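You operate a simulated robot arm through the tools that you are given. There is no shell and no other tool. Be economical: measure what you need, move in short steps, check, and stop when the job is done.

You are at the controls of a simulated two-armed robot. One attempt, no reset.

## Task
Pick up the blue tall jar from the ledge at the gravity table with one hand, pass it to the other hand and put it on the middle shelf of the screen rack. Set down upright: tall jar.

It is judged by the outcome, as a careful person would: the job done as asked, and still so three seconds after it is handed in. It fails if anything else is knocked over, pushed out of place, dropped, spilled or broken.

## Robot
Two 7-joint arms with two-finger parallel grippers on one trunk, on a base that drives. Base frame: it is fixed to the floor where the robot stands at the start and does not move with it; the origin is under the middle of the robot, x ahead of it, y to its left, z up. Readings come in m, rad, newtons and seconds.
The left shoulder is at the start at [0.03, 0.119, 0.985], the right one opposite. With the tool pointing down near the work surface each hand reaches from about 0.26 to 0.68 m from the robot's upright axis, wherever it stands, measured 20 degrees to its own side. Places, roughly: middle shelf of the screen rack [-1.1, -1.1, 0.6]. Payload 3.43 kg a hand.
The tool frame of a hand sits at the grasp point between the pads (the TCP): z along the fingers, y along the line on which they close. The tips reach 0.03 m beyond it. Largest opening 0.094 m; finger width 0.028, thickness 0.01; the body of the gripper, 0.05 by 0.096 m, starts 0.055 m behind the TCP.
Orientation is that of the tool frame in the base frame, as a unit quaternion [x, y, z, w]. With the fingers straight down and closing along the base's y, the tool's x points along the base's -x, its y along +y and its z along -z.

## Interface
- The arms move only by the tool apply_moves. It takes "left_motion", "right_motion" or both (then of equal length, played together; a hand with none holds still); each is a list of rows, each a list of 3 entries, a list of its own where there are three numbers: the closure, from 0 (fully open) to 1 (shut), then the shift along the tool's x, y, z in mm, then the turn, a rotation vector about the tool's x, y, z in rad. In form: [[hand, [tx, ty, tz], [wx, wy, wz]], ...]. A call has 1 to 10 rows; each row shifts and turns the commanded pose from where the row before left it, along the tool's axes as they then stand. A row lasts 0.2 s, in which the tool goes at most 0.05 m and 0.15 rad; a call with a longer step from one row to the next is refused whole, and so is a gripper value outside its range. A pose out of reach is approached as far as the arm can. The call stops where the force on the tool passes 40 N (or 10 N more than at its start, if that is more) or the arm is blocked; 0.2 s more then pass. Each finger travels about 0.072 m/s and halts on what it meets, pressing with about 35 N; the grip force reading is that of the motor and also rises with nothing between the fingers. The clock runs only during rows and for 0.2 s after the last one: add rows that do not move to give the fingers time. It gives the time, the measured TCP pose, the force on the tool (base axes), the opening and the grip force at its end, in the units of the frame above (readings bear some noise), with the torque about the TCP (base axes, N m) and any sound that the robot's microphone picked up, and new pictures: "views" is both (left out), scene, wrist or none (wrist: the cameras of the hands that moved).
- Cameras (640 x 400 px; columns grow to the right, rows downward): "scene" is now at [0.0448, 0.0087, 1.6845]; the picture's right is [0.13, -0.99, 0.00], its down [-0.79, -0.10, -0.60] and it looks along [0.59, 0.08, -0.80] (base axes); focal length 268 px, centre (320, 200). "left" rides on the left gripper at [0.076, -0.014, -0.102] in its tool frame; the picture's right is [0.18, 0.98, 0.00], its down [-0.75, 0.14, -0.64] and it looks along [-0.63, 0.12, 0.77] (tool axes); focal length 243 px, centre (320, 200). "right" rides on the right gripper at [0.076, 0.014, -0.102] in its tool frame; the picture's right is [-0.18, 0.98, 0.00], its down [-0.75, -0.14, -0.64] and it looks along [-0.63, -0.12, 0.77] (tool axes); focal length 243 px, centre (320, 200). There is no depth. A picture from a camera that has moved, and an enlarged one, comes with that camera's place and axes in the base frame and with its lens.
- lift_body(by): slides the trunk up (or, below 0, down) by that many m; the arms and the scene camera ride with it, the base frame stays. It gives what a move gives, with no picture.
- steer(legs): drives the robot by 1 to 6 legs, each [ahead, turn to the left] in m and rad, along the robot's own axes; the way and the turn of a leg run together, so that a leg with both is an arc; at most 1.5 m and 3.142 rad a leg. The arms and the cameras ride along, it lands a little off, and it stops where it bumps. It gives what a move gives, and a new picture of the scene camera.
- turn_head(pan, tilt): turns the head with the scene camera to pan (to the left, within 2.496 rad either way) and tilt (down, from -0.506 to 1.204), counted from straight ahead of the robot. It gives what a move gives, and a new picture of the scene camera.
- close_up(camera, box): a new picture of the part [left, top, right, bottom] of that camera's present view, enlarged. The clock stands still meanwhile.
- job_done(): hands the job in; it is judged then, once.

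Work in short steps. Places have to be worked out from the pictures, the camera data and where the tool is seen: move nearer, look again, correct. Check each grasp and each placing, and mend what went wrong. You have 120 turns and 260 pictures in all, those below and enlarged ones among them. Open the grippers and draw the arms clear of the work before you hand the job in, unless the task says otherwise; then end with one line.

The tools are called after ">>>" by a JSON object that holds its "method" and its "body". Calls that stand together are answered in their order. apply_moves: Moves the arms, as the interface text tells. Its arguments: {"type":"object","properties":{"left_motion":{"type":"array"},"right_motion":{"type":"array"},"views":{"type":"string","enum":["both","scene","wrist","none"]}},"required":[]} The other tools are called the same way: lift_body (by) slides the trunk up or down; steer (legs) drives the base; turn_head (pan, tilt) turns the head that bears the scene camera; close_up (camera, box) takes an enlarged picture of a part of a camera's view; job_done () hands the job in.

At the start:

```text
time_s: 0.0
left_position: [0.4305, 0.2863, 1.0961]
left_orientation: [0.0, 1.0, 0.001, 0.0]
left_contact_force: [0.2, 0.1, 0.6]
left_ft_torque: [0.06, 0.01, -0.02]
left_finger_gap: 0.0939
left_finger_force: 0.1
right_position: [0.3408, -0.1268, 1.0119]
right_orientation: [0.0, 1.0, 0.001, 0.0]
right_contact_force: [-0.1, 0.2, -0.2]
right_ft_torque: [-0.04, -0.03, 0.02]
right_finger_gap: 0.0942
right_finger_force: 0.1
trunk travel left (down, up): [-0.25, 0.16]
robot x, y, heading: [-0.0008, -0.0047, -0.002]
head pan, tilt: [0.131, 0.927]
```

scene: 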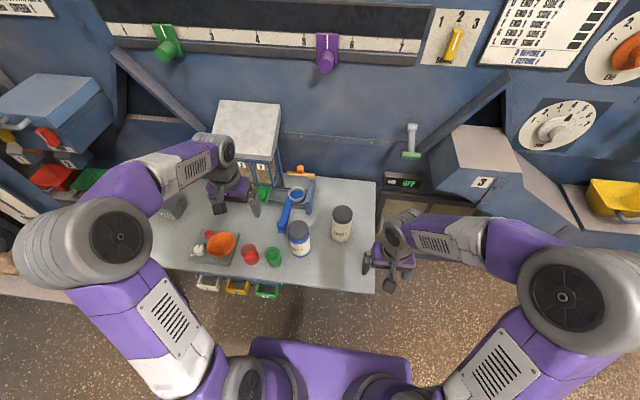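
right: 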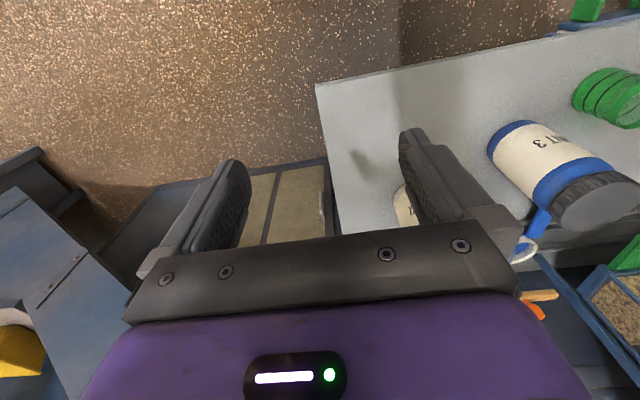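
left: 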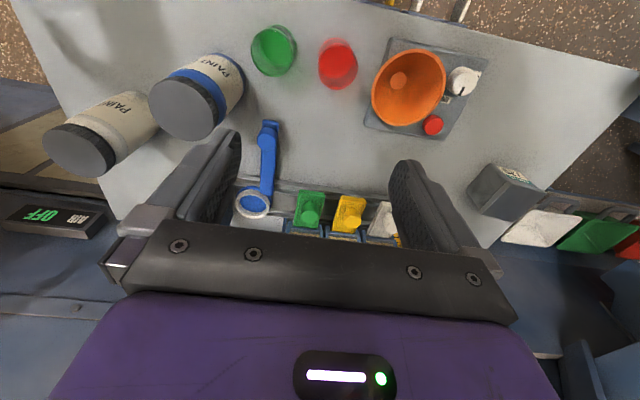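

I begin with an enlarged look at the jars on the ledge.

>>> {"method": "close_up", "body": {"camera": "scene", "box": [180, 160, 400, 300]}}

>>> {"method": "turn_head", "body": {"pan": -2.3, "tilt": 0.5}}

```text
2.86 times, centred on (290, 230) of scene
camera zoom: at [0.0448, 0.0087, 1.6845], right [0.13, -0.99, 0.0], down [-0.79, -0.1, -0.6], along [0.59, 0.08, -0.8], focal length 765 px, centre (406, 114)
```

zoom: 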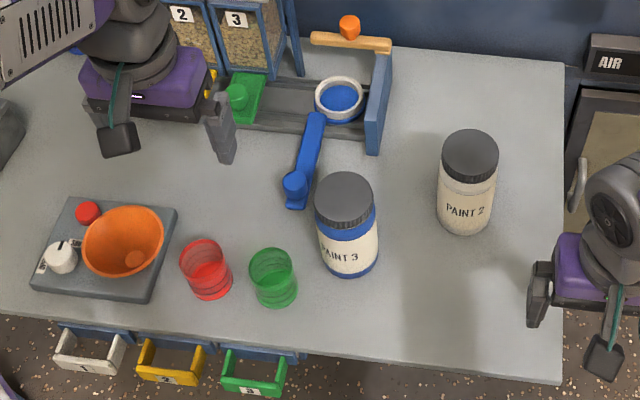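

```text
time_s: 2.2
left_position: [0.4313, 0.2856, 1.0951]
left_orientation: [0.0, 1.0, 0.0, 0.0]
left_contact_force: [0.1, 0.0, 0.8]
left_ft_torque: [-0.01, 0.01, -0.02]
left_finger_gap: 0.094
left_finger_force: 0.1
right_position: [0.3405, -0.1257, 1.0113]
right_orientation: [0.0, 1.0, -0.001, 0.001]
right_contact_force: [0.5, -0.2, 0.0]
right_ft_torque: [0.0, 0.0, 0.01]
right_finger_gap: 0.0941
right_finger_force: 0.2
trunk travel left (down, up): [-0.25, 0.16]
robot x, y, heading: [0.0002, -0.0037, -0.001]
head pan, tilt: [-2.3, 0.499]
camera scene: at [-0.0892, -0.0688, 1.7204], right [-0.75, 0.67, 0.0], down [0.32, 0.36, -0.88], along [-0.58, -0.65, -0.48], focal length 268 px, centre (320, 200)
```

scene: 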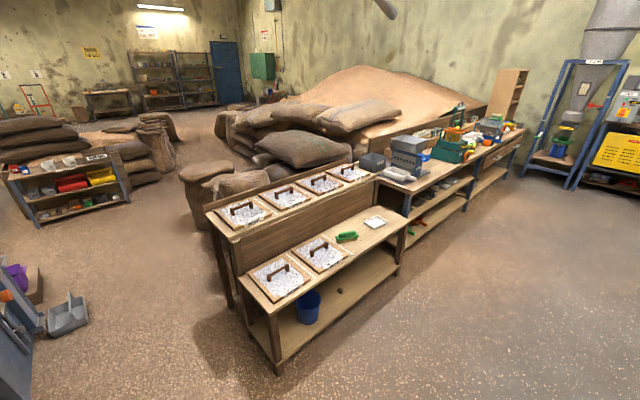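

Next an enlarged view of the rack's middle shelf, to see the free space.

>>> {"method": "close_up", "body": {"camera": "scene", "box": [200, 150, 420, 380]}}

>>> {"method": "close_up", "body": {"camera": "scene", "box": [310, 190, 420, 260]}}

>>> {"method": "close_up", "body": {"camera": "left", "box": [0, 0, 400, 250]}}

```text
1.74 times, centred on (310, 265) of scene
camera zoom: at [-0.0892, -0.0688, 1.7204], right [-0.75, 0.67, 0.0], down [0.32, 0.36, -0.88], along [-0.58, -0.65, -0.48], focal length 465 px, centre (337, 87)
```

zoom: 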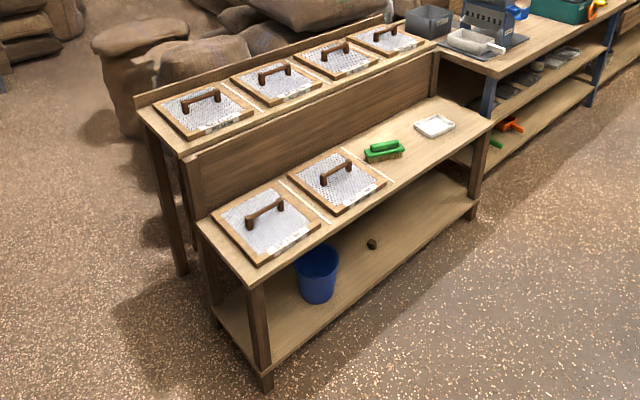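

```text
5.71 times, centred on (365, 225) of scene
camera zoom: at [-0.0892, -0.0688, 1.7204], right [-0.75, 0.67, 0.0], down [0.32, 0.36, -0.88], along [-0.58, -0.65, -0.48], focal length 1529 px, centre (63, 57)
```

zoom: 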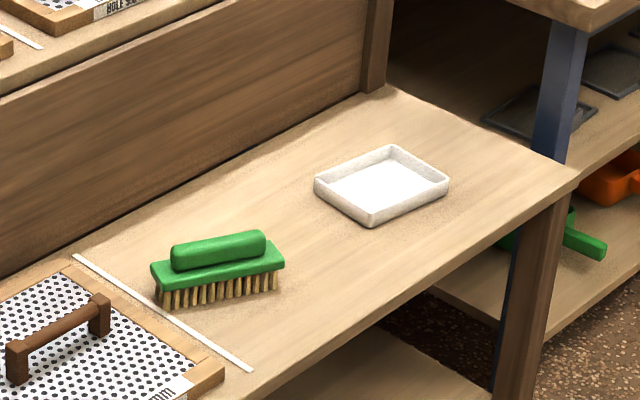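

```text
1.60 times, centred on (200, 125) of left
camera zoom: at [0.3551, 0.2721, 1.1973], right [-0.18, 0.98, 0.0], down [0.75, 0.14, 0.64], along [0.63, 0.12, -0.77], focal length 388 px, centre (512, 320)
```

zoom: 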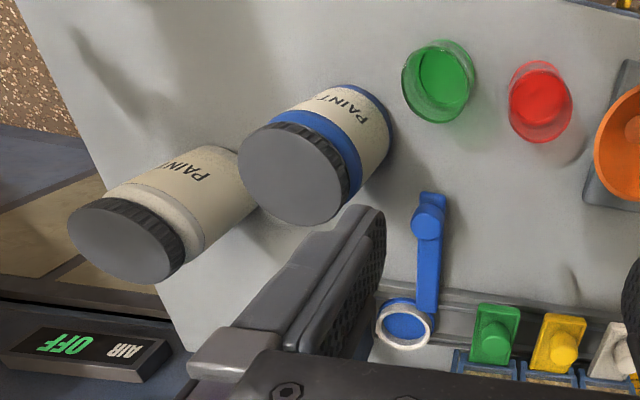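

From the scene and left views I put the blue jar's lid top near [0.478, 0.137, 0.92]. It is about 0.07 wide, and the ledge is near z 0.80. I turn the head back and bring the left hand above the jar, still well clear of it.

>>> {"method": "turn_head", "body": {"pan": 0.0, "tilt": 0.85}}

>>> {"method": "apply_moves", "body": {"left_motion": [[0, [-10, -37, 5], [0, 0, 0]], [0, [-12, -37, 5], [0, 0, 0]], [0, [-12, -37, 10], [0, 0, 0]], [0, [-12, -37, 10], [0, 0, 0]], [0, [0, 0, 0], [0, 0, 0]]], "views": "both"}}

```text
time_s: 4.3
left_position: [0.4305, 0.287, 1.0947]
left_orientation: [0.0, 1.0, 0.0, 0.0]
left_contact_force: [0.8, -0.7, 0.0]
left_ft_torque: [-0.01, 0.01, 0.02]
left_finger_gap: 0.0938
left_finger_force: 0.1
right_position: [0.3397, -0.1269, 1.0123]
right_orientation: [0.001, 1.0, 0.0, 0.0]
right_contact_force: [-0.3, -0.3, -0.8]
right_ft_torque: [0.01, 0.02, -0.01]
right_finger_gap: 0.0939
right_finger_force: 0.1
trunk travel left (down, up): [-0.25, 0.16]
robot x, y, heading: [-0.0003, -0.0002, 0.002]
head pan, tilt: [0.0, 0.85]
camera scene: at [0.0496, -0.001, 1.6904], right [0.0, -1.0, 0.0], down [-0.75, 0.0, -0.66], along [0.66, 0.0, -0.75], focal length 268 px, centre (320, 200)
```

scene: 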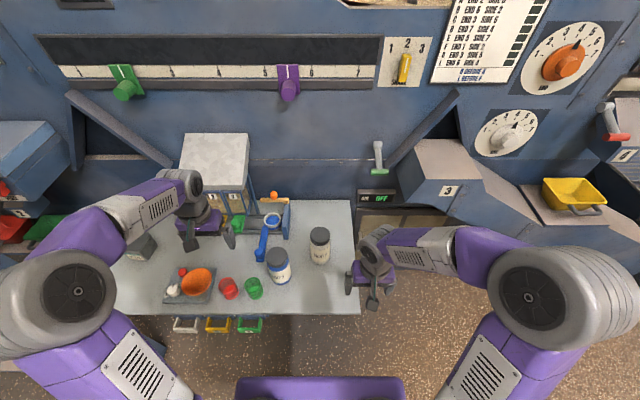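

```text
time_s: 5.5
left_position: [0.4788, 0.1383, 1.0649]
left_orientation: [-0.001, 1.0, 0.0, 0.001]
left_contact_force: [-0.2, 0.2, -0.1]
left_ft_torque: [-0.02, 0.03, -0.03]
left_finger_gap: 0.094
left_finger_force: 0.0
right_position: [0.3402, -0.1264, 1.0124]
right_orientation: [0.0, 1.0, 0.0, 0.0]
right_contact_force: [-0.2, -0.7, 1.1]
right_ft_torque: [-0.04, 0.0, -0.02]
right_finger_gap: 0.0944
right_finger_force: 0.0
trunk travel left (down, up): [-0.25, 0.16]
robot x, y, heading: [-0.0021, -0.0006, 0.0]
head pan, tilt: [0.0, 0.85]
camera scene: at [0.049, 0.0, 1.6904], right [0.0, -1.0, 0.0], down [-0.75, 0.0, -0.66], along [0.66, 0.0, -0.75], focal length 268 px, centre (320, 200)
camera left: at [0.4028, 0.1246, 1.1675], right [-0.19, 0.98, 0.0], down [0.75, 0.14, 0.64], along [0.63, 0.12, -0.77], focal length 243 px, centre (320, 200)
```

scene: 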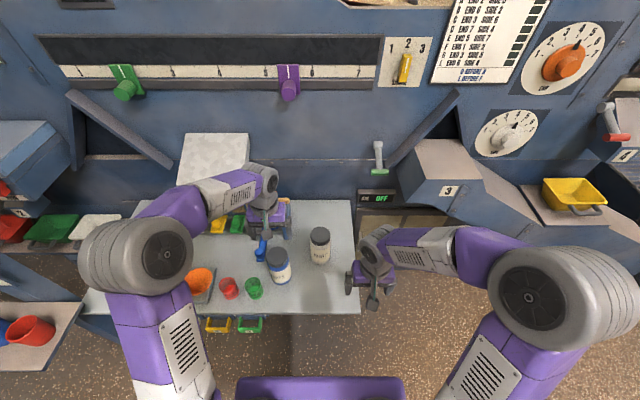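
left: 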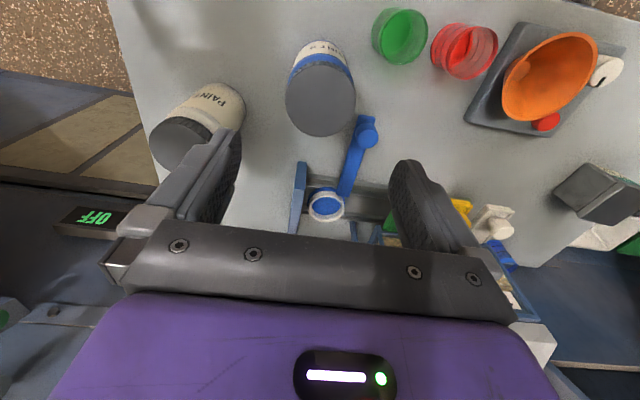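

I enlarge both views of the jar to fix its place more closely.

>>> {"method": "close_up", "body": {"camera": "left", "box": [240, 0, 440, 140]}}

>>> {"method": "close_up", "body": {"camera": "scene", "box": [220, 210, 340, 310]}}

```text
2.86 times, centred on (340, 70) of left
camera zoom: at [0.4028, 0.1246, 1.1675], right [-0.19, 0.98, 0.0], down [0.75, 0.14, 0.64], along [0.63, 0.12, -0.77], focal length 693 px, centre (263, 571)
```

zoom: 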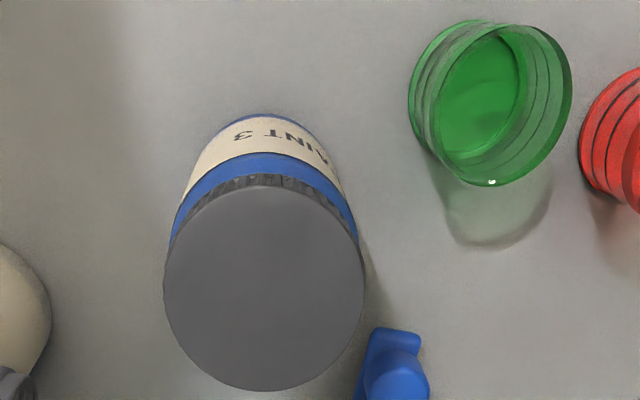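

```text
4.00 times, centred on (280, 260) of scene
camera zoom: at [0.049, 0.0, 1.6904], right [0.0, -1.0, 0.0], down [-0.75, 0.0, -0.66], along [0.66, 0.0, -0.75], focal length 1070 px, centre (480, -40)
```

zoom: 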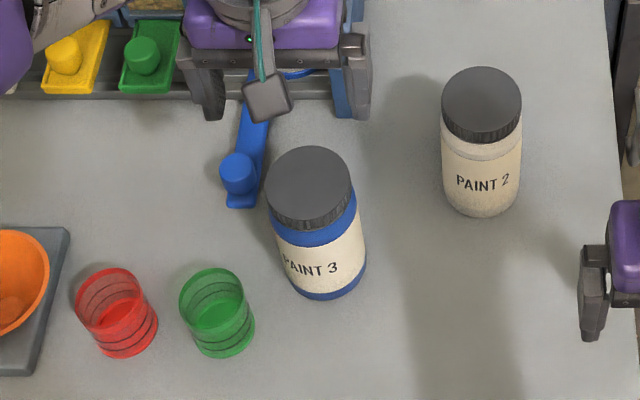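

The lid top is near [0.474, 0.137, 0.94], the jar about 0.14 tall and 0.075 wide, and the ledge at z≈0.80. I go down until the tips are just above the lid, then check centring.

>>> {"method": "apply_moves", "body": {"left_motion": [[0, [4, -1, 40], [0, 0, 0]], [0, [0, 0, 38], [0, 0, 0]], [0, [0, 0, 0], [0, 0, 0]]], "views": "both"}}

>>> {"method": "close_up", "body": {"camera": "scene", "box": [220, 210, 340, 310]}}

```text
time_s: 6.3
left_position: [0.4741, 0.1378, 0.988]
left_orientation: [0.0, 1.0, 0.0, 0.0]
left_contact_force: [-0.4, 0.2, 0.2]
left_ft_torque: [-0.01, -0.01, 0.0]
left_finger_gap: 0.0938
left_finger_force: 0.0
right_position: [0.3402, -0.1255, 1.0117]
right_orientation: [0.0, 1.0, 0.0, 0.0]
right_contact_force: [-0.7, 0.8, 1.1]
right_ft_torque: [0.01, 0.0, 0.01]
right_finger_gap: 0.094
right_finger_force: 0.0
trunk travel left (down, up): [-0.25, 0.16]
robot x, y, heading: [0.0015, 0.0002, 0.0]
head pan, tilt: [0.0, 0.85]
camera scene: at [0.0491, -0.0008, 1.6904], right [0.0, -1.0, 0.0], down [-0.75, 0.0, -0.66], along [0.66, 0.0, -0.75], focal length 268 px, centre (320, 200)
camera left: at [0.3981, 0.1238, 1.0903], right [-0.18, 0.98, 0.0], down [0.75, 0.14, 0.64], along [0.63, 0.12, -0.77], focal length 243 px, centre (320, 200)
```

scene: 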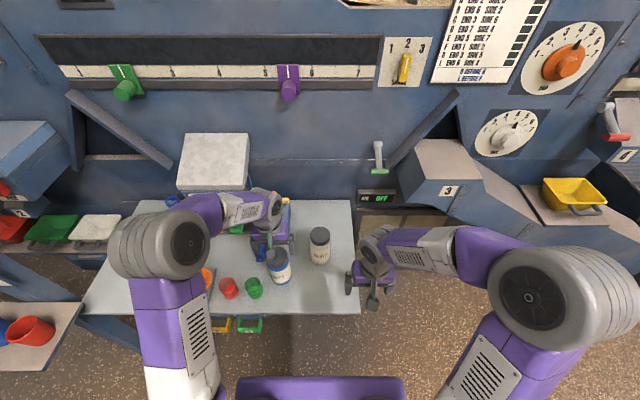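
left: 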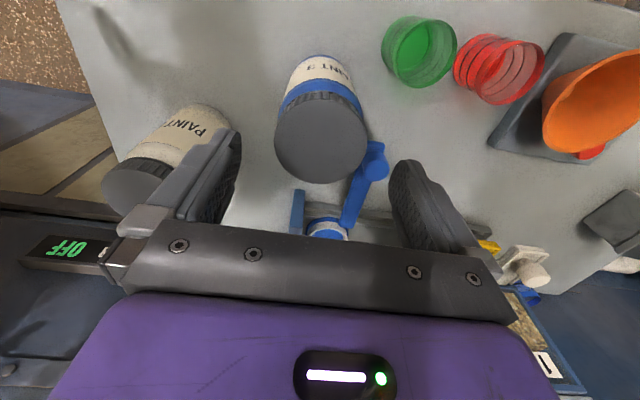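

```text
4.00 times, centred on (280, 260) of scene
camera zoom: at [0.0491, -0.0008, 1.6904], right [0.0, -1.0, 0.0], down [-0.75, 0.0, -0.66], along [0.66, 0.0, -0.75], focal length 1070 px, centre (480, -40)
```

zoom: 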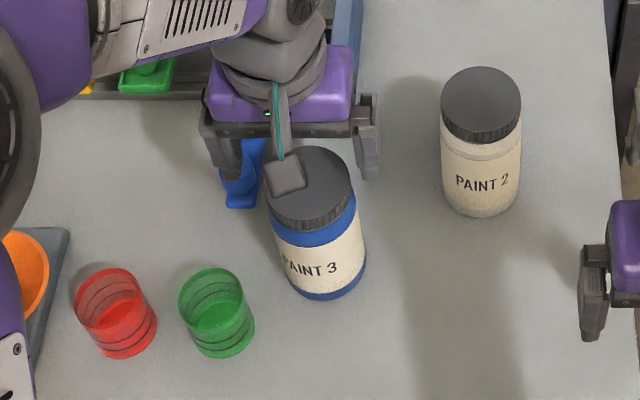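

The jar is centred in y, with its axis at about x 0.478, and the blue crank knob near [0.53, 0.21, 0.85] is clear of the fingers. I go down to TCP z≈0.90 before closing.

>>> {"method": "apply_moves", "body": {"left_motion": [[0, [-4, 0, 30], [0, 0, 0]], [0, [0, 0, 30], [0, 0, 0]], [0, [0, 0, 27], [0, 0, 0]], [0, [0, 0, 0], [0, 0, 0]]], "views": "both"}}

>>> {"method": "close_up", "body": {"camera": "scene", "box": [220, 210, 340, 310]}}

```text
time_s: 7.3
left_position: [0.4756, 0.1388, 0.8981]
left_orientation: [-0.001, 1.0, 0.0, 0.001]
left_contact_force: [0.3, 0.1, -0.8]
left_ft_torque: [0.0, 0.01, 0.01]
left_finger_gap: 0.0938
left_finger_force: 0.1
right_position: [0.3397, -0.1258, 1.0128]
right_orientation: [0.001, 1.0, 0.0, 0.0]
right_contact_force: [0.0, 0.0, -0.2]
right_ft_torque: [0.05, 0.01, -0.02]
right_finger_gap: 0.094
right_finger_force: 0.0
trunk travel left (down, up): [-0.25, 0.16]
robot x, y, heading: [-0.0021, 0.0017, 0.001]
head pan, tilt: [0.0, 0.85]
camera scene: at [0.0492, -0.0008, 1.6904], right [0.0, -1.0, 0.0], down [-0.75, 0.0, -0.66], along [0.66, 0.0, -0.75], focal length 268 px, centre (320, 200)
camera left: at [0.3988, 0.1249, 1.0013], right [-0.18, 0.98, 0.0], down [0.75, 0.14, 0.64], along [0.63, 0.12, -0.77], focal length 243 px, centre (320, 200)
```

scene: 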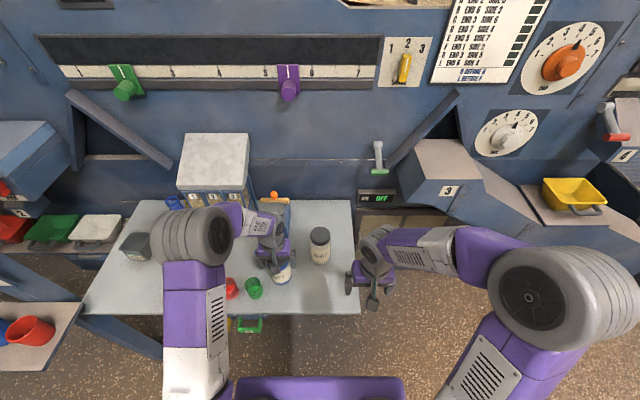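
left: 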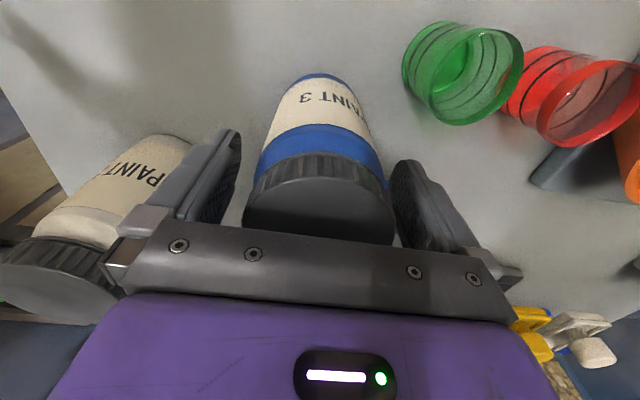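

```text
4.00 times, centred on (280, 260) of scene
camera zoom: at [0.0492, -0.0008, 1.6904], right [0.0, -1.0, 0.0], down [-0.75, 0.0, -0.66], along [0.66, 0.0, -0.75], focal length 1070 px, centre (480, -40)
```

zoom: 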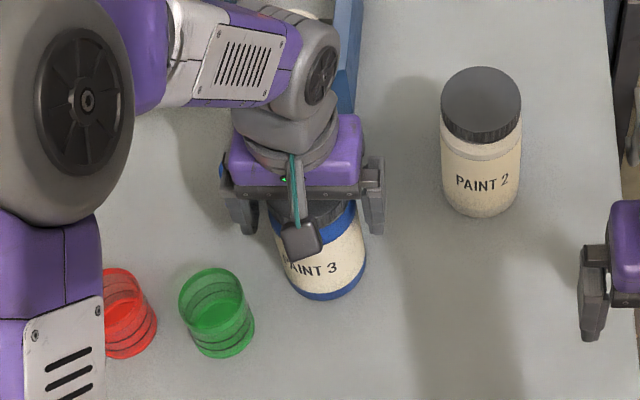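

The fingers straddle the body just below the lid, evenly on both sides. I shift 3 mm towards the robot and close.

>>> {"method": "apply_moves", "body": {"left_motion": [[0, [3, 0, 0], [0, 0, 0]], [1, [0, 0, 0], [0, 0, 0]], [1, [0, 0, 0], [0, 0, 0]], [1, [0, 0, 0], [0, 0, 0]]], "views": "wrist"}}

```text
time_s: 8.3
left_position: [0.4726, 0.1398, 0.8999]
left_orientation: [0.0, 1.0, 0.0, -0.001]
left_contact_force: [0.4, 3.2, 3.6]
left_ft_torque: [0.18, -0.05, 0.04]
left_finger_gap: 0.0731
left_finger_force: 35.4
right_position: [0.3405, -0.1265, 1.0112]
right_orientation: [0.0, 1.0, 0.001, 0.0]
right_contact_force: [-0.4, 1.0, 0.2]
right_ft_torque: [0.02, 0.03, -0.01]
right_finger_gap: 0.0941
right_finger_force: 0.2
trunk travel left (down, up): [-0.25, 0.16]
robot x, y, heading: [0.0031, -0.0037, 0.002]
head pan, tilt: [0.0, 0.85]
camera left: at [0.3964, 0.1249, 1.0019], right [-0.18, 0.98, 0.0], down [0.75, 0.14, 0.64], along [0.63, 0.12, -0.77], focal length 243 px, centre (320, 200)
```

left: 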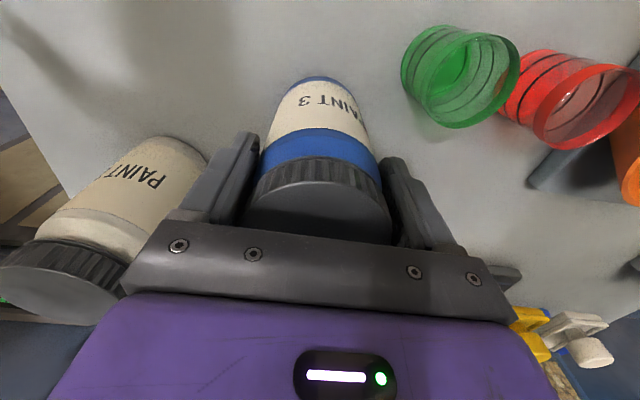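

The grip is firm with the gap at 73 mm. I lift the jar straight up.

>>> {"method": "apply_moves", "body": {"left_motion": [[1, [0, 0, -15], [0, 0, 0]], [1, [0, 0, -30], [0, 0, 0]], [1, [0, 0, -40], [0, 0, 0]], [1, [0, 0, -40], [0, 0, 0]], [1, [0, 0, -40], [0, 0, 0]], [1, [0, 0, -35], [0, 0, 0]], [1, [0, 0, 0], [0, 0, 0]]], "views": "both"}}

```text
time_s: 9.9
left_position: [0.4759, 0.1364, 1.1007]
left_orientation: [0.0, 1.0, 0.0, 0.0]
left_contact_force: [0.2, -1.0, -5.9]
left_ft_torque: [0.04, 0.07, 0.0]
left_finger_gap: 0.0728
left_finger_force: 34.8
right_position: [0.3414, -0.1262, 1.0117]
right_orientation: [0.0, 1.0, 0.0, 0.0]
right_contact_force: [-1.1, 0.3, 0.1]
right_ft_torque: [0.0, 0.03, -0.01]
right_finger_gap: 0.094
right_finger_force: 0.1
trunk travel left (down, up): [-0.25, 0.16]
robot x, y, heading: [0.0016, 0.0021, -0.001]
head pan, tilt: [0.0, 0.85]
camera scene: at [0.0505, -0.0007, 1.6903], right [0.0, -1.0, 0.0], down [-0.75, 0.0, -0.66], along [0.66, 0.0, -0.75], focal length 268 px, centre (320, 200)
camera left: at [0.3987, 0.1231, 1.2033], right [-0.18, 0.98, 0.0], down [0.75, 0.14, 0.64], along [0.63, 0.12, -0.77], focal length 243 px, centre (320, 200)
```

scene: 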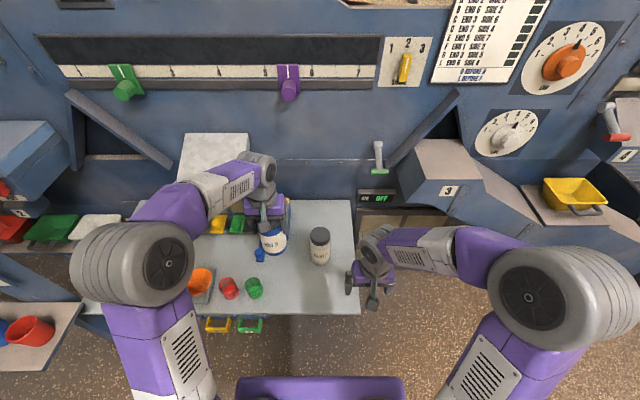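
left: 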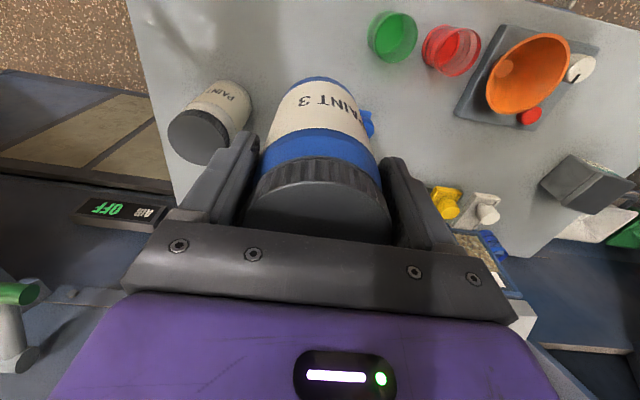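

The jar is up and steady. I back the base away from the table to make room for the handover.

>>> {"method": "steer", "body": {"legs": [[-0.4, 0]]}}

```text
time_s: 12.4
left_position: [0.0748, 0.139, 1.1005]
left_orientation: [-0.002, 1.0, 0.0, 0.0]
left_contact_force: [0.1, -0.9, -5.1]
left_ft_torque: [0.01, 0.05, 0.01]
left_finger_gap: 0.0727
left_finger_force: 35.5
right_position: [-0.0579, -0.1258, 1.0118]
right_orientation: [-0.002, 1.0, 0.0, 0.0]
right_contact_force: [-0.3, -0.6, 0.1]
right_ft_torque: [0.01, 0.0, -0.02]
right_finger_gap: 0.0941
right_finger_force: 0.1
trunk travel left (down, up): [-0.25, 0.16]
robot x, y, heading: [-0.4022, 0.0014, 0.004]
head pan, tilt: [0.0, 0.85]
camera scene: at [-0.3496, -0.0013, 1.6904], right [0.0, -1.0, 0.0], down [-0.75, 0.0, -0.66], along [0.66, 0.0, -0.75], focal length 268 px, centre (320, 200)
```

scene: 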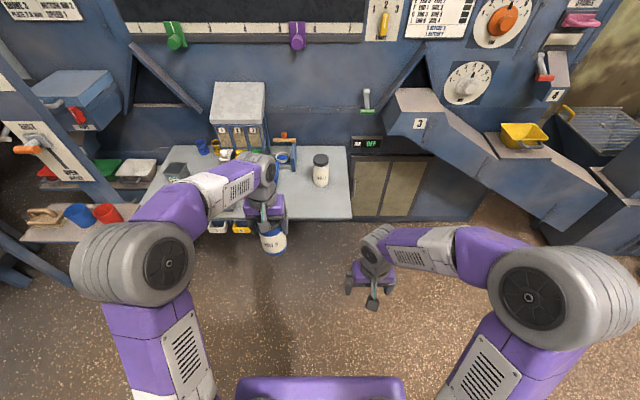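

I now orient the right hand for the handover: it moves up and in, yaws 0.3 rad to the left, then pitches so that its fingers point ahead about 25–30° below level.

>>> {"method": "apply_moves", "body": {"right_motion": [[0, [-8, 20, -28], [0, 0, -0.1]], [0, [-8, 20, -28], [0, 0, -0.1]], [0, [-8, 20, -28], [0, 0, -0.1]], [0, [0, 0, 0], [0, -0.14, 0]], [0, [0, 0, 0], [0, -0.14, 0]], [0, [0, 0, 0], [0, -0.14, 0]], [0, [0, 0, 0], [0, -0.14, 0]], [0, [0, 0, 0], [0, -0.14, 0]], [0, [0, 0, 0], [0, -0.14, 0]], [0, [0, 0, 0], [0, -0.14, 0]]], "views": "both"}}

```text
time_s: 14.6
left_position: [0.0757, 0.1378, 1.0999]
left_orientation: [-0.002, 1.0, -0.001, -0.001]
left_contact_force: [-0.8, -0.8, -6.3]
left_ft_torque: [0.0, 0.03, 0.01]
left_finger_gap: 0.0726
left_finger_force: 35.2
right_position: [0.0064, -0.0479, 1.1199]
right_orientation: [-0.134, 0.873, 0.071, 0.463]
right_contact_force: [0.6, -0.3, -0.1]
right_ft_torque: [-0.03, -0.01, 0.02]
right_finger_gap: 0.0943
right_finger_force: 0.0
right hand out of reach, approached as far as the arm can: row 9, 10
trunk travel left (down, up): [-0.25, 0.16]
robot x, y, heading: [-0.3962, -0.0007, 0.007]
head pan, tilt: [0.0, 0.85]
camera scene: at [-0.3485, -0.0012, 1.6903], right [0.0, -1.0, 0.0], down [-0.75, 0.0, -0.66], along [0.66, 0.0, -0.75], focal length 268 px, centre (320, 200)
camera right: at [-0.1193, -0.0716, 1.1141], right [-0.2, 0.97, 0.15], down [-0.06, -0.17, 0.98], along [0.98, 0.18, 0.09], focal length 243 px, centre (320, 200)
```

scene: 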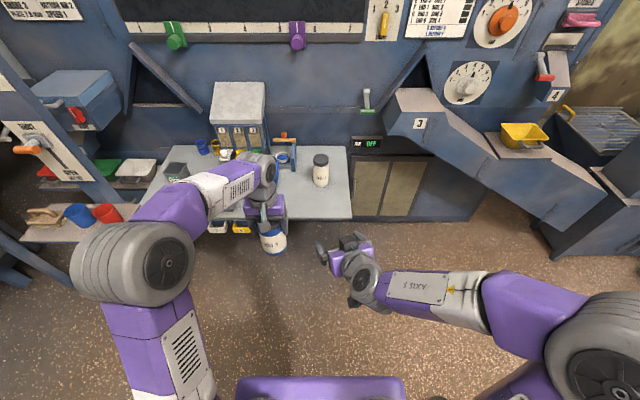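
right: 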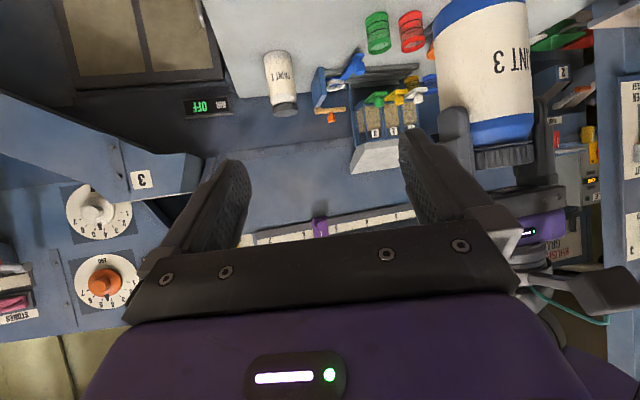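

That hand position is too close to the body to pitch fully. I move it 0.13 m ahead and pitch another 0.28 rad to see whether it gets nearer to level.

>>> {"method": "apply_moves", "body": {"right_motion": [[0, [-18, -10, 26], [0, 0, 0]], [0, [-18, -10, 26], [0, 0, 0]], [0, [-18, -10, 26], [0, 0, 0]], [0, [-16, -9, 24], [0, 0, 0]], [0, [0, 0, 0], [0, -0.14, 0]], [0, [0, 0, 0], [0, -0.14, 0]], [0, [0, 0, 0], [0, 0, 0]]], "views": "both"}}

```text
time_s: 16.2
left_position: [0.0745, 0.1383, 1.1009]
left_orientation: [-0.001, 1.0, 0.0, 0.0]
left_contact_force: [0.0, 0.7, -5.7]
left_ft_torque: [-0.01, 0.02, 0.03]
left_finger_gap: 0.0725
left_finger_force: 34.6
right_position: [0.1355, -0.0478, 1.1231]
right_orientation: [-0.122, 0.798, 0.09, 0.583]
right_contact_force: [0.3, 0.2, -0.2]
right_ft_torque: [-0.06, -0.01, 0.01]
right_finger_gap: 0.094
right_finger_force: 0.0
trunk travel left (down, up): [-0.25, 0.16]
robot x, y, heading: [-0.3991, 0.0005, 0.008]
head pan, tilt: [0.0, 0.85]
camera scene: at [-0.3496, -0.001, 1.6904], right [0.0, -1.0, 0.0], down [-0.75, 0.0, -0.66], along [0.66, 0.0, -0.75], focal length 268 px, centre (320, 200)
camera right: at [0.0174, -0.0709, 1.0809], right [-0.24, 0.95, 0.18], down [-0.32, -0.25, 0.91], along [0.92, 0.16, 0.37], focal length 243 px, centre (320, 200)
```

scene: 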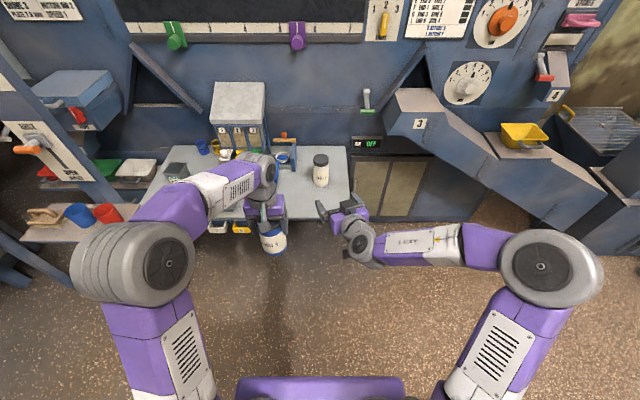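
right: 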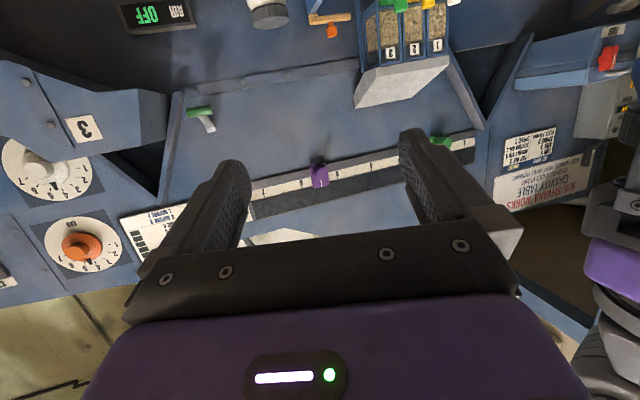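

The right hand now reaches about 18° below level, so it can take the jar low on its body. I set it to about 25° at a waiting pose behind the planned meeting point, which is robot-frame [0.58, 0.0].

>>> {"method": "apply_moves", "body": {"right_motion": [[0, [35, 8, -5], [0, 0, 0]], [0, [35, 8, -5], [0, 0, 0]], [0, [35, 8, -5], [0, 0, 0]], [0, [35, 9, -4], [0, 0, 0]], [0, [0, 0, 0], [0, 0.127, 0]], [0, [0, 0, 0], [0, 0, 0]]], "views": "none"}}

```text
time_s: 17.6
left_position: [0.0749, 0.1367, 1.1003]
left_orientation: [-0.002, 1.0, 0.001, 0.0]
left_contact_force: [-0.5, 0.0, -6.4]
left_ft_torque: [-0.01, 0.04, -0.02]
left_finger_gap: 0.0724
left_finger_force: 35.3
right_position: [0.1022, -0.0389, 1.0576]
right_orientation: [-0.127, 0.835, 0.081, 0.529]
right_contact_force: [-0.4, -0.4, -0.1]
right_ft_torque: [-0.01, 0.0, -0.01]
right_finger_gap: 0.0942
right_finger_force: 0.1
right hand out of reach, approached as far as the arm can: row 2, 3, 4
trunk travel left (down, up): [-0.25, 0.16]
robot x, y, heading: [-0.3941, -0.0027, -0.0]
head pan, tilt: [0.0, 0.85]
```

Lowering with little tilt hits a joint limit. I test the right hand's reach with more yaw to the left, farther out and at a height like that of the shelf relative to the trunk.

>>> {"method": "apply_moves", "body": {"right_motion": [[0, [0, 0, 0], [-0.09, 0, -0.043]], [0, [0, 0, 0], [-0.09, 0, -0.043]], [0, [0, 0, 0], [-0.09, 0, -0.043]], [0, [35, -20, 18], [0, 0, 0]], [0, [35, -20, 18], [0, 0, 0]], [0, [35, -20, 18], [0, 0, 0]], [0, [35, -20, 18], [0, 0, 0]], [0, [0, 0, 0], [0, 0, 0]]], "views": "scene"}}

```text
time_s: 19.4
left_position: [0.0757, 0.1381, 1.1]
left_orientation: [-0.001, 1.0, 0.0, 0.0]
left_contact_force: [-0.9, -0.1, -5.4]
left_ft_torque: [-0.01, 0.03, -0.01]
left_finger_gap: 0.0721
left_finger_force: 35.5
right_position: [0.1522, -0.0985, 0.8998]
right_orientation: [-0.251, 0.806, 0.159, 0.513]
right_contact_force: [-0.4, 0.5, -0.1]
right_ft_torque: [-0.02, -0.04, -0.02]
right_finger_gap: 0.0941
right_finger_force: 0.0
trunk travel left (down, up): [-0.25, 0.16]
robot x, y, heading: [-0.3954, 0.0009, 0.002]
head pan, tilt: [0.0, 0.85]
camera scene: at [-0.3492, -0.0011, 1.6904], right [0.0, -1.0, 0.0], down [-0.75, 0.0, -0.66], along [0.66, 0.0, -0.75], focal length 268 px, centre (320, 200)
```

scene: 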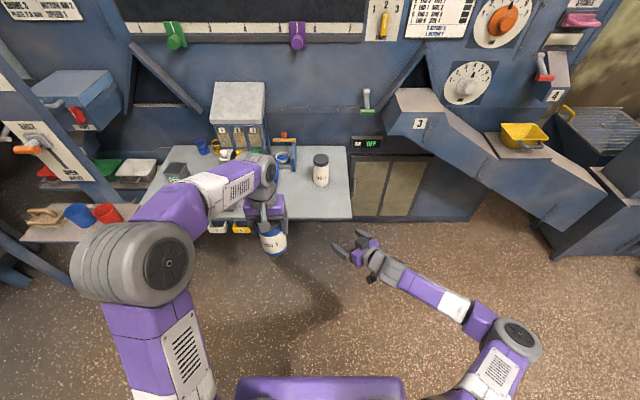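

This configuration reaches: 25° below level at the right height. I draw the right hand back along its fingers to its waiting pose and see whether that stays in reach.

>>> {"method": "apply_moves", "body": {"right_motion": [[0, [-6, 10, -30], [0, 0, 0]], [0, [-6, 10, -30], [0, 0, 0]], [0, [-6, 10, -30], [0, 0, 0]], [0, [0, 0, 0], [0, 0, 0]]], "views": "none"}}

```text
time_s: 20.4
left_position: [0.0757, 0.1384, 1.1002]
left_orientation: [-0.002, 1.0, 0.0, -0.001]
left_contact_force: [-0.9, -0.2, -6.3]
left_ft_torque: [0.03, 0.03, 0.02]
left_finger_gap: 0.0721
left_finger_force: 35.4
right_position: [0.0757, -0.1153, 0.9564]
right_orientation: [-0.251, 0.806, 0.158, 0.512]
right_contact_force: [0.7, 0.6, -0.4]
right_ft_torque: [-0.02, -0.04, 0.0]
right_finger_gap: 0.094
right_finger_force: 0.1
trunk travel left (down, up): [-0.25, 0.16]
robot x, y, heading: [-0.4019, 0.0009, 0.004]
head pan, tilt: [0.0, 0.85]
```

The waiting pose is in reach. Now the left hand brings the jar in front of the right hand and yaws so the two closing lines run parallel.

>>> {"method": "apply_moves", "body": {"left_motion": [[1, [-16, -31, 23], [0, 0, 0]], [1, [-16, -31, 23], [0, 0, 0]], [1, [-16, -31, 23], [0, 0, 0]], [1, [-16, -31, 23], [0, 0, 0]], [1, [-16, -31, 24], [0, 0, -0.12]], [1, [-12, -33, 24], [0, 0, -0.12]], [1, [0, 0, 0], [0, 0, -0.12]], [1, [0, 0, 0], [0, 0, -0.12]], [1, [0, 0, 0], [0, 0, -0.12]], [1, [0, 0, 0], [0, 0, 0]]], "views": "scene"}}

>>> {"method": "close_up", "body": {"camera": "right", "box": [0, 0, 640, 400]}}

>>> {"method": "close_up", "body": {"camera": "scene", "box": [230, 160, 450, 300]}}

```text
time_s: 22.6
left_position: [0.1717, -0.0486, 0.9592]
left_orientation: [-0.298, 0.954, 0.0, 0.0]
left_contact_force: [-0.7, 0.5, -5.2]
left_ft_torque: [-0.04, 0.01, 0.01]
left_finger_gap: 0.072
left_finger_force: 34.8
right_position: [0.0755, -0.1159, 0.9567]
right_orientation: [-0.251, 0.805, 0.159, 0.513]
right_contact_force: [0.4, 1.1, -1.3]
right_ft_torque: [0.01, 0.02, 0.01]
right_finger_gap: 0.094
right_finger_force: 0.0
trunk travel left (down, up): [-0.25, 0.16]
robot x, y, heading: [-0.403, 0.0016, 0.011]
head pan, tilt: [0.0, 0.85]
camera scene: at [-0.3487, -0.0016, 1.6904], right [0.0, -1.0, 0.0], down [-0.75, 0.0, -0.66], along [0.66, 0.0, -0.75], focal length 268 px, centre (320, 200)
```

scene: 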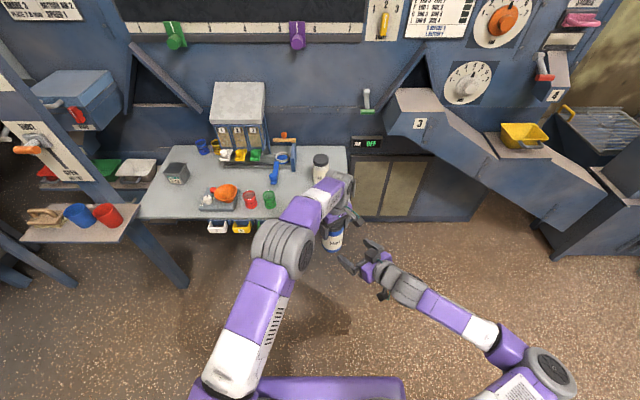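

```text
1.00 times, centred on (320, 200) of right (not enlarged: the box is as wide or as high as the picture)
camera zoom: at [-0.0351, -0.1751, 0.9311], right [-0.49, 0.85, 0.17], down [-0.14, -0.26, 0.96], along [0.86, 0.45, 0.25], focal length 243 px, centre (320, 200)
```

zoom: 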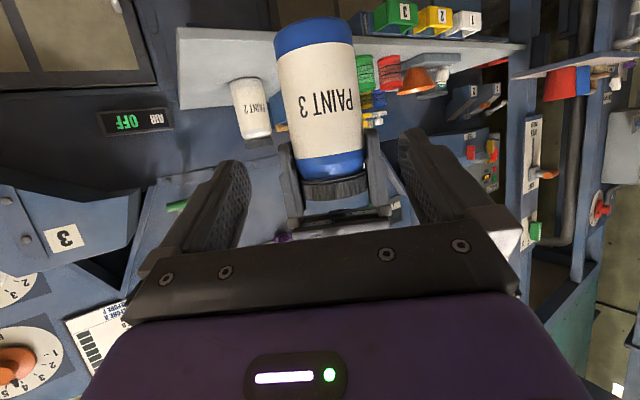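

```text
2.86 times, centred on (340, 230) of scene
camera zoom: at [-0.3487, -0.0016, 1.6904], right [0.0, -1.0, 0.0], down [-0.75, 0.0, -0.66], along [0.66, 0.0, -0.75], focal length 765 px, centre (263, 114)
```

zoom: 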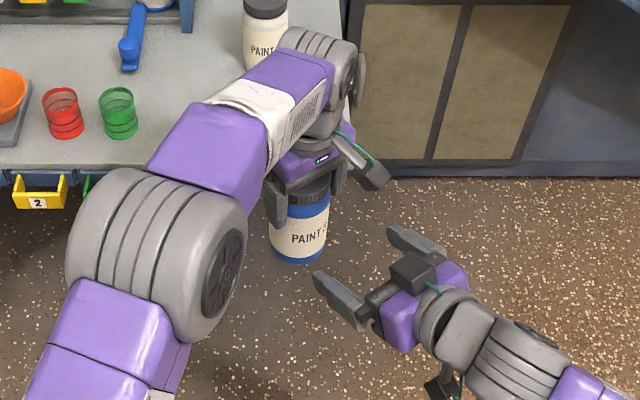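

The jar's bottom works out at z≈0.845, 0.115 below the left TCP, so I aim the right TCP at [0.172, -0.049, 0.893]. I approach along the right fingers, first most of the way.

>>> {"method": "apply_moves", "body": {"right_motion": [[0, [2, 0, 27], [0, 0, 0]], [0, [2, 0, 27], [0, 0, 0]], [0, [2, 0, 27], [0, 0, 0]], [0, [0, 0, 0], [0, 0, 0]]], "views": "wrist"}}

>>> {"method": "close_up", "body": {"camera": "scene", "box": [260, 190, 420, 300]}}

```text
time_s: 23.6
left_position: [0.1718, -0.0473, 0.9598]
left_orientation: [-0.297, 0.955, 0.0, 0.0]
left_contact_force: [0.0, -0.2, -5.6]
left_ft_torque: [-0.01, 0.04, 0.01]
left_finger_gap: 0.072
left_finger_force: 35.2
right_position: [0.1339, -0.0768, 0.9154]
right_orientation: [-0.252, 0.805, 0.159, 0.512]
right_contact_force: [-0.6, -0.1, -0.6]
right_ft_torque: [0.02, 0.0, 0.0]
right_finger_gap: 0.0937
right_finger_force: 0.0
trunk travel left (down, up): [-0.25, 0.16]
robot x, y, heading: [-0.3949, -0.0012, 0.004]
head pan, tilt: [0.0, 0.85]
camera right: at [0.0229, -0.1352, 0.8895], right [-0.49, 0.85, 0.16], down [-0.14, -0.26, 0.96], along [0.86, 0.45, 0.25], focal length 243 px, centre (320, 200)
```

right: 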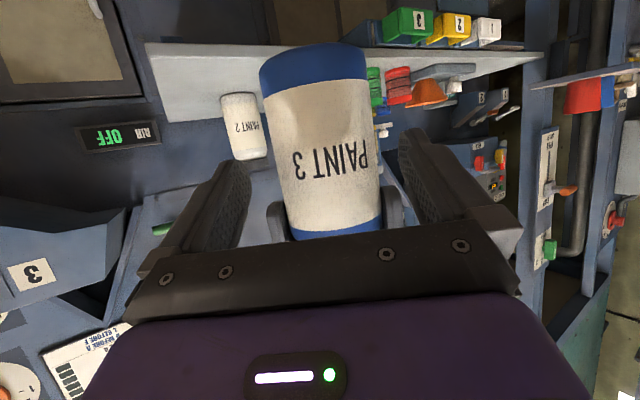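

```text
3.64 times, centred on (340, 245) of scene
camera zoom: at [-0.3494, -0.0018, 1.6904], right [0.0, -1.0, 0.0], down [-0.75, 0.0, -0.66], along [0.66, 0.0, -0.75], focal length 973 px, centre (247, 36)
```

zoom: 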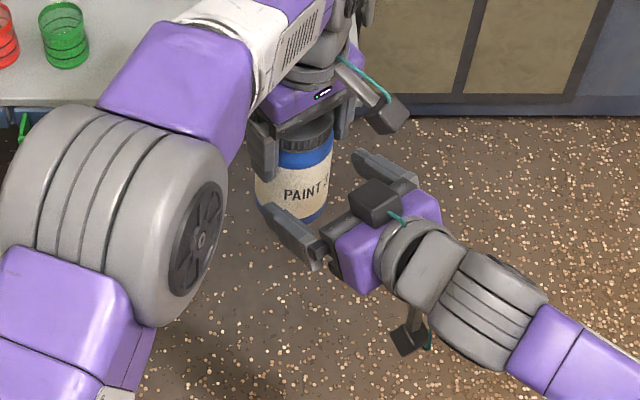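

The centring is good and the jar bottom is confirmed at z≈0.844. The extra box on top of the right gripper should clear the left hand by a centimetre or two. I advance the last 48 mm slowly with force checks.

>>> {"method": "apply_moves", "body": {"right_motion": [[0, [0, 1, 16], [0, 0, 0]], [0, [0, 1, 16], [0, 0, 0]], [0, [0, 0, 16], [0, 0, 0]], [0, [0, 0, 0], [0, 0, 0]]], "views": "wrist"}}

>>> {"method": "close_up", "body": {"camera": "scene", "box": [260, 190, 420, 300]}}

```text
time_s: 24.6
left_position: [0.1712, -0.0488, 0.9606]
left_orientation: [-0.297, 0.955, 0.0, 0.0]
left_contact_force: [-0.4, 0.3, -6.4]
left_ft_torque: [0.03, 0.01, 0.01]
left_finger_gap: 0.0723
left_finger_force: 34.8
right_position: [0.1702, -0.0497, 0.8944]
right_orientation: [-0.251, 0.805, 0.158, 0.513]
right_contact_force: [-0.2, 0.9, -0.1]
right_ft_torque: [-0.02, -0.02, 0.04]
right_finger_gap: 0.0937
right_finger_force: 0.1
trunk travel left (down, up): [-0.25, 0.16]
robot x, y, heading: [-0.4006, -0.0015, -0.001]
head pan, tilt: [0.0, 0.85]
camera right: at [0.0589, -0.1092, 0.869], right [-0.49, 0.85, 0.16], down [-0.14, -0.26, 0.96], along [0.86, 0.45, 0.25], focal length 243 px, centre (320, 200)
```

right: 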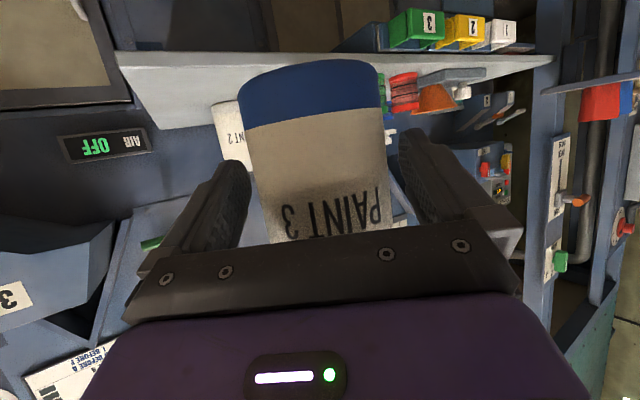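

```text
3.64 times, centred on (340, 245) of scene
camera zoom: at [-0.3491, -0.0017, 1.6904], right [0.0, -1.0, 0.0], down [-0.75, 0.0, -0.66], along [0.66, 0.0, -0.75], focal length 973 px, centre (247, 36)
```

zoom: 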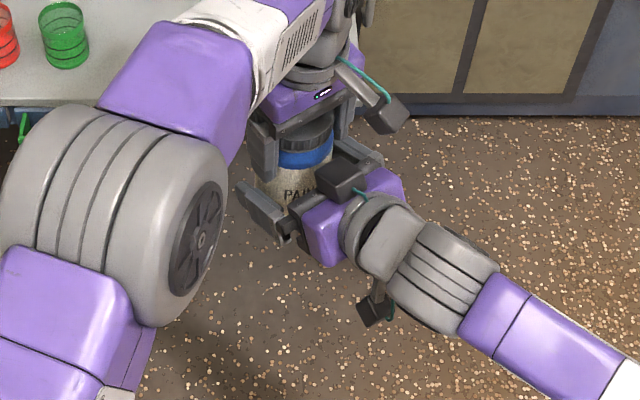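

No contact so far, and the right fingers straddle the jar. I close the right gripper.

>>> {"method": "apply_moves", "body": {"right_motion": [[1, [0, 0, 0], [0, 0, 0]], [1, [0, 0, 0], [0, 0, 0]], [1, [0, 0, 0], [0, 0, 0]]], "views": "wrist"}}

```text
time_s: 25.4
left_position: [0.1714, -0.0481, 0.9606]
left_orientation: [-0.298, 0.955, -0.001, 0.0]
left_contact_force: [0.2, -0.9, -5.3]
left_ft_torque: [-0.09, 0.03, 0.05]
left_finger_gap: 0.0719
left_finger_force: 34.6
right_position: [0.1705, -0.0506, 0.8937]
right_orientation: [-0.252, 0.805, 0.159, 0.513]
right_contact_force: [-1.2, 0.9, 0.4]
right_ft_torque: [-0.05, -0.03, -0.01]
right_finger_gap: 0.0752
right_finger_force: 34.6
trunk travel left (down, up): [-0.25, 0.16]
robot x, y, heading: [-0.3961, -0.0024, 0.006]
head pan, tilt: [0.0, 0.85]
camera right: at [0.0587, -0.1089, 0.869], right [-0.49, 0.85, 0.17], down [-0.14, -0.26, 0.96], along [0.86, 0.45, 0.25], focal length 243 px, centre (320, 200)
```

right: 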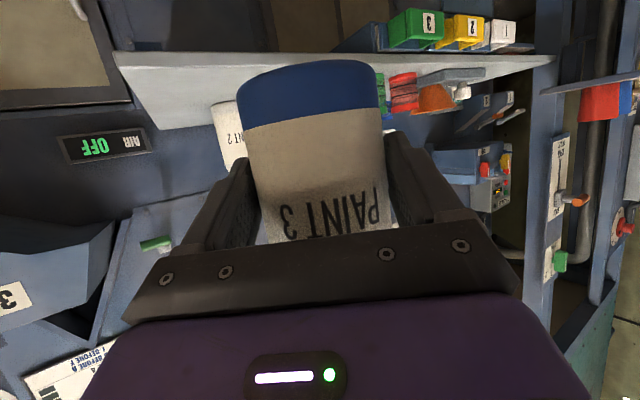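

The right hand holds the jar at 75 mm and 35 N. I open the left hand and raise it straight off.

>>> {"method": "apply_moves", "body": {"left_motion": [[0, [0, 0, 0], [0, 0, 0]], [0, [0, 0, 0], [0, 0, 0]], [0, [0, 0, -5], [0, 0, 0]], [0, [0, 0, -20], [0, 0, 0]], [0, [0, 0, -35], [0, 0, 0]], [0, [0, 0, -40], [0, 0, 0]], [0, [0, 0, -40], [0, 0, 0]], [0, [0, 0, 0], [0, 0, 0]]], "views": "scene"}}

>>> {"method": "close_up", "body": {"camera": "right", "box": [100, 0, 500, 250]}}

```text
time_s: 27.2
left_position: [0.1731, -0.0462, 1.1017]
left_orientation: [-0.297, 0.955, 0.001, -0.001]
left_contact_force: [-1.3, -0.3, 0.5]
left_ft_torque: [0.0, -0.03, -0.01]
left_finger_gap: 0.0939
left_finger_force: 0.1
right_position: [0.1696, -0.0501, 0.8937]
right_orientation: [-0.251, 0.806, 0.158, 0.512]
right_contact_force: [0.5, -0.7, 0.2]
right_ft_torque: [-0.05, 0.04, -0.02]
right_finger_gap: 0.0753
right_finger_force: 34.6
trunk travel left (down, up): [-0.25, 0.16]
robot x, y, heading: [-0.4005, -0.002, 0.008]
head pan, tilt: [0.0, 0.85]
camera scene: at [-0.3486, -0.0016, 1.6903], right [0.0, -1.0, 0.0], down [-0.75, 0.0, -0.66], along [0.66, 0.0, -0.75], focal length 268 px, centre (320, 200)
```

scene: 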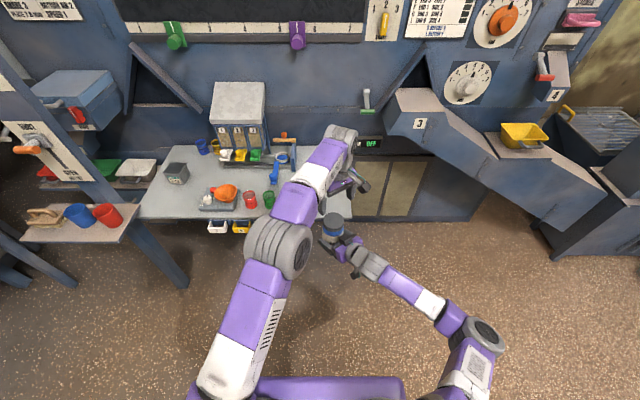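

```text
1.60 times, centred on (300, 125) of right
camera zoom: at [0.0589, -0.1092, 0.8689], right [-0.49, 0.85, 0.17], down [-0.14, -0.26, 0.96], along [0.86, 0.45, 0.25], focal length 388 px, centre (352, 320)
```

zoom: 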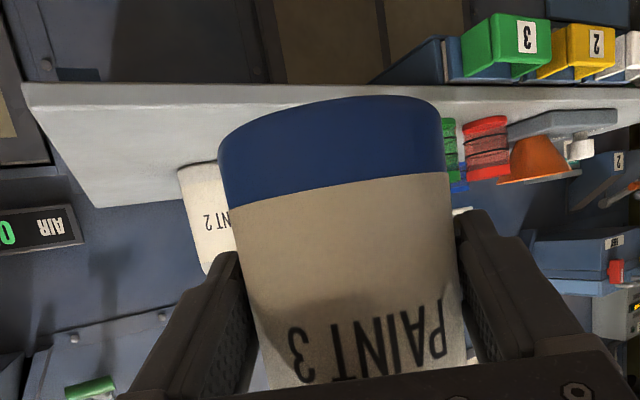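

The handover is done: the left hand is empty and the jar sits in the right hand. I move the left arm off to its own side, and up, before driving.

>>> {"method": "apply_moves", "body": {"left_motion": [[0, [-2, 45, -11], [0, 0, 0]], [0, [-2, 45, -11], [0, 0, 0]], [0, [-2, 45, -11], [0, 0, 0]], [0, [-2, 45, -11], [0, 0, 0]], [0, [-2, 45, -11], [0, 0, 0]], [0, [-2, 45, -11], [0, 0, 0]], [0, [-2, 45, -11], [0, 0, 0]], [0, [0, 45, -11], [0, 0, 0]], [0, [0, 45, -11], [0, 0, 0]], [0, [0, 0, 0], [0, 0, 0]]], "views": "scene"}}

>>> {"method": "close_up", "body": {"camera": "scene", "box": [280, 190, 420, 290]}}

```text
time_s: 29.4
left_position: [-0.0455, 0.2945, 1.199]
left_orientation: [-0.298, 0.955, 0.001, -0.001]
left_contact_force: [0.4, -0.1, 0.8]
left_ft_torque: [0.02, -0.01, -0.02]
left_finger_gap: 0.094
left_finger_force: 0.0
right_position: [0.171, -0.051, 0.894]
right_orientation: [-0.251, 0.806, 0.158, 0.512]
right_contact_force: [0.4, 0.2, 0.1]
right_ft_torque: [-0.02, 0.04, -0.02]
right_finger_gap: 0.0752
right_finger_force: 35.1
trunk travel left (down, up): [-0.25, 0.16]
robot x, y, heading: [-0.3984, -0.0001, 0.01]
head pan, tilt: [0.0, 0.85]
camera scene: at [-0.3481, -0.0022, 1.6903], right [0.0, -1.0, 0.0], down [-0.75, 0.0, -0.66], along [0.66, 0.0, -0.75], focal length 268 px, centre (320, 200)
```

scene: 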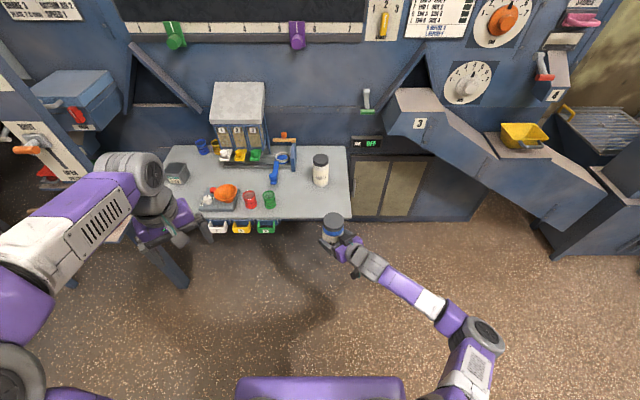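

```text
4.00 times, centred on (350, 240) of scene
camera zoom: at [-0.3481, -0.0022, 1.6903], right [0.0, -1.0, 0.0], down [-0.75, 0.0, -0.66], along [0.66, 0.0, -0.75], focal length 1070 px, centre (200, 40)
```

zoom: 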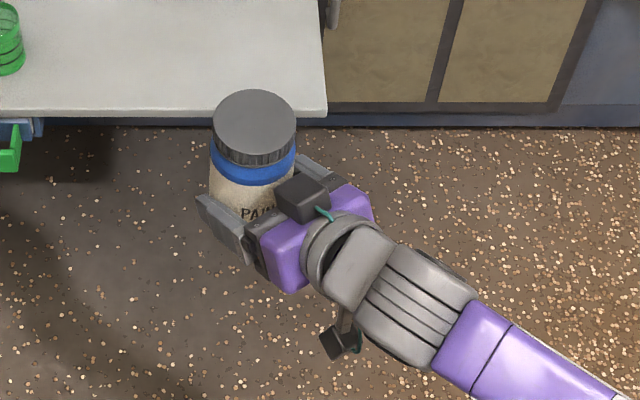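

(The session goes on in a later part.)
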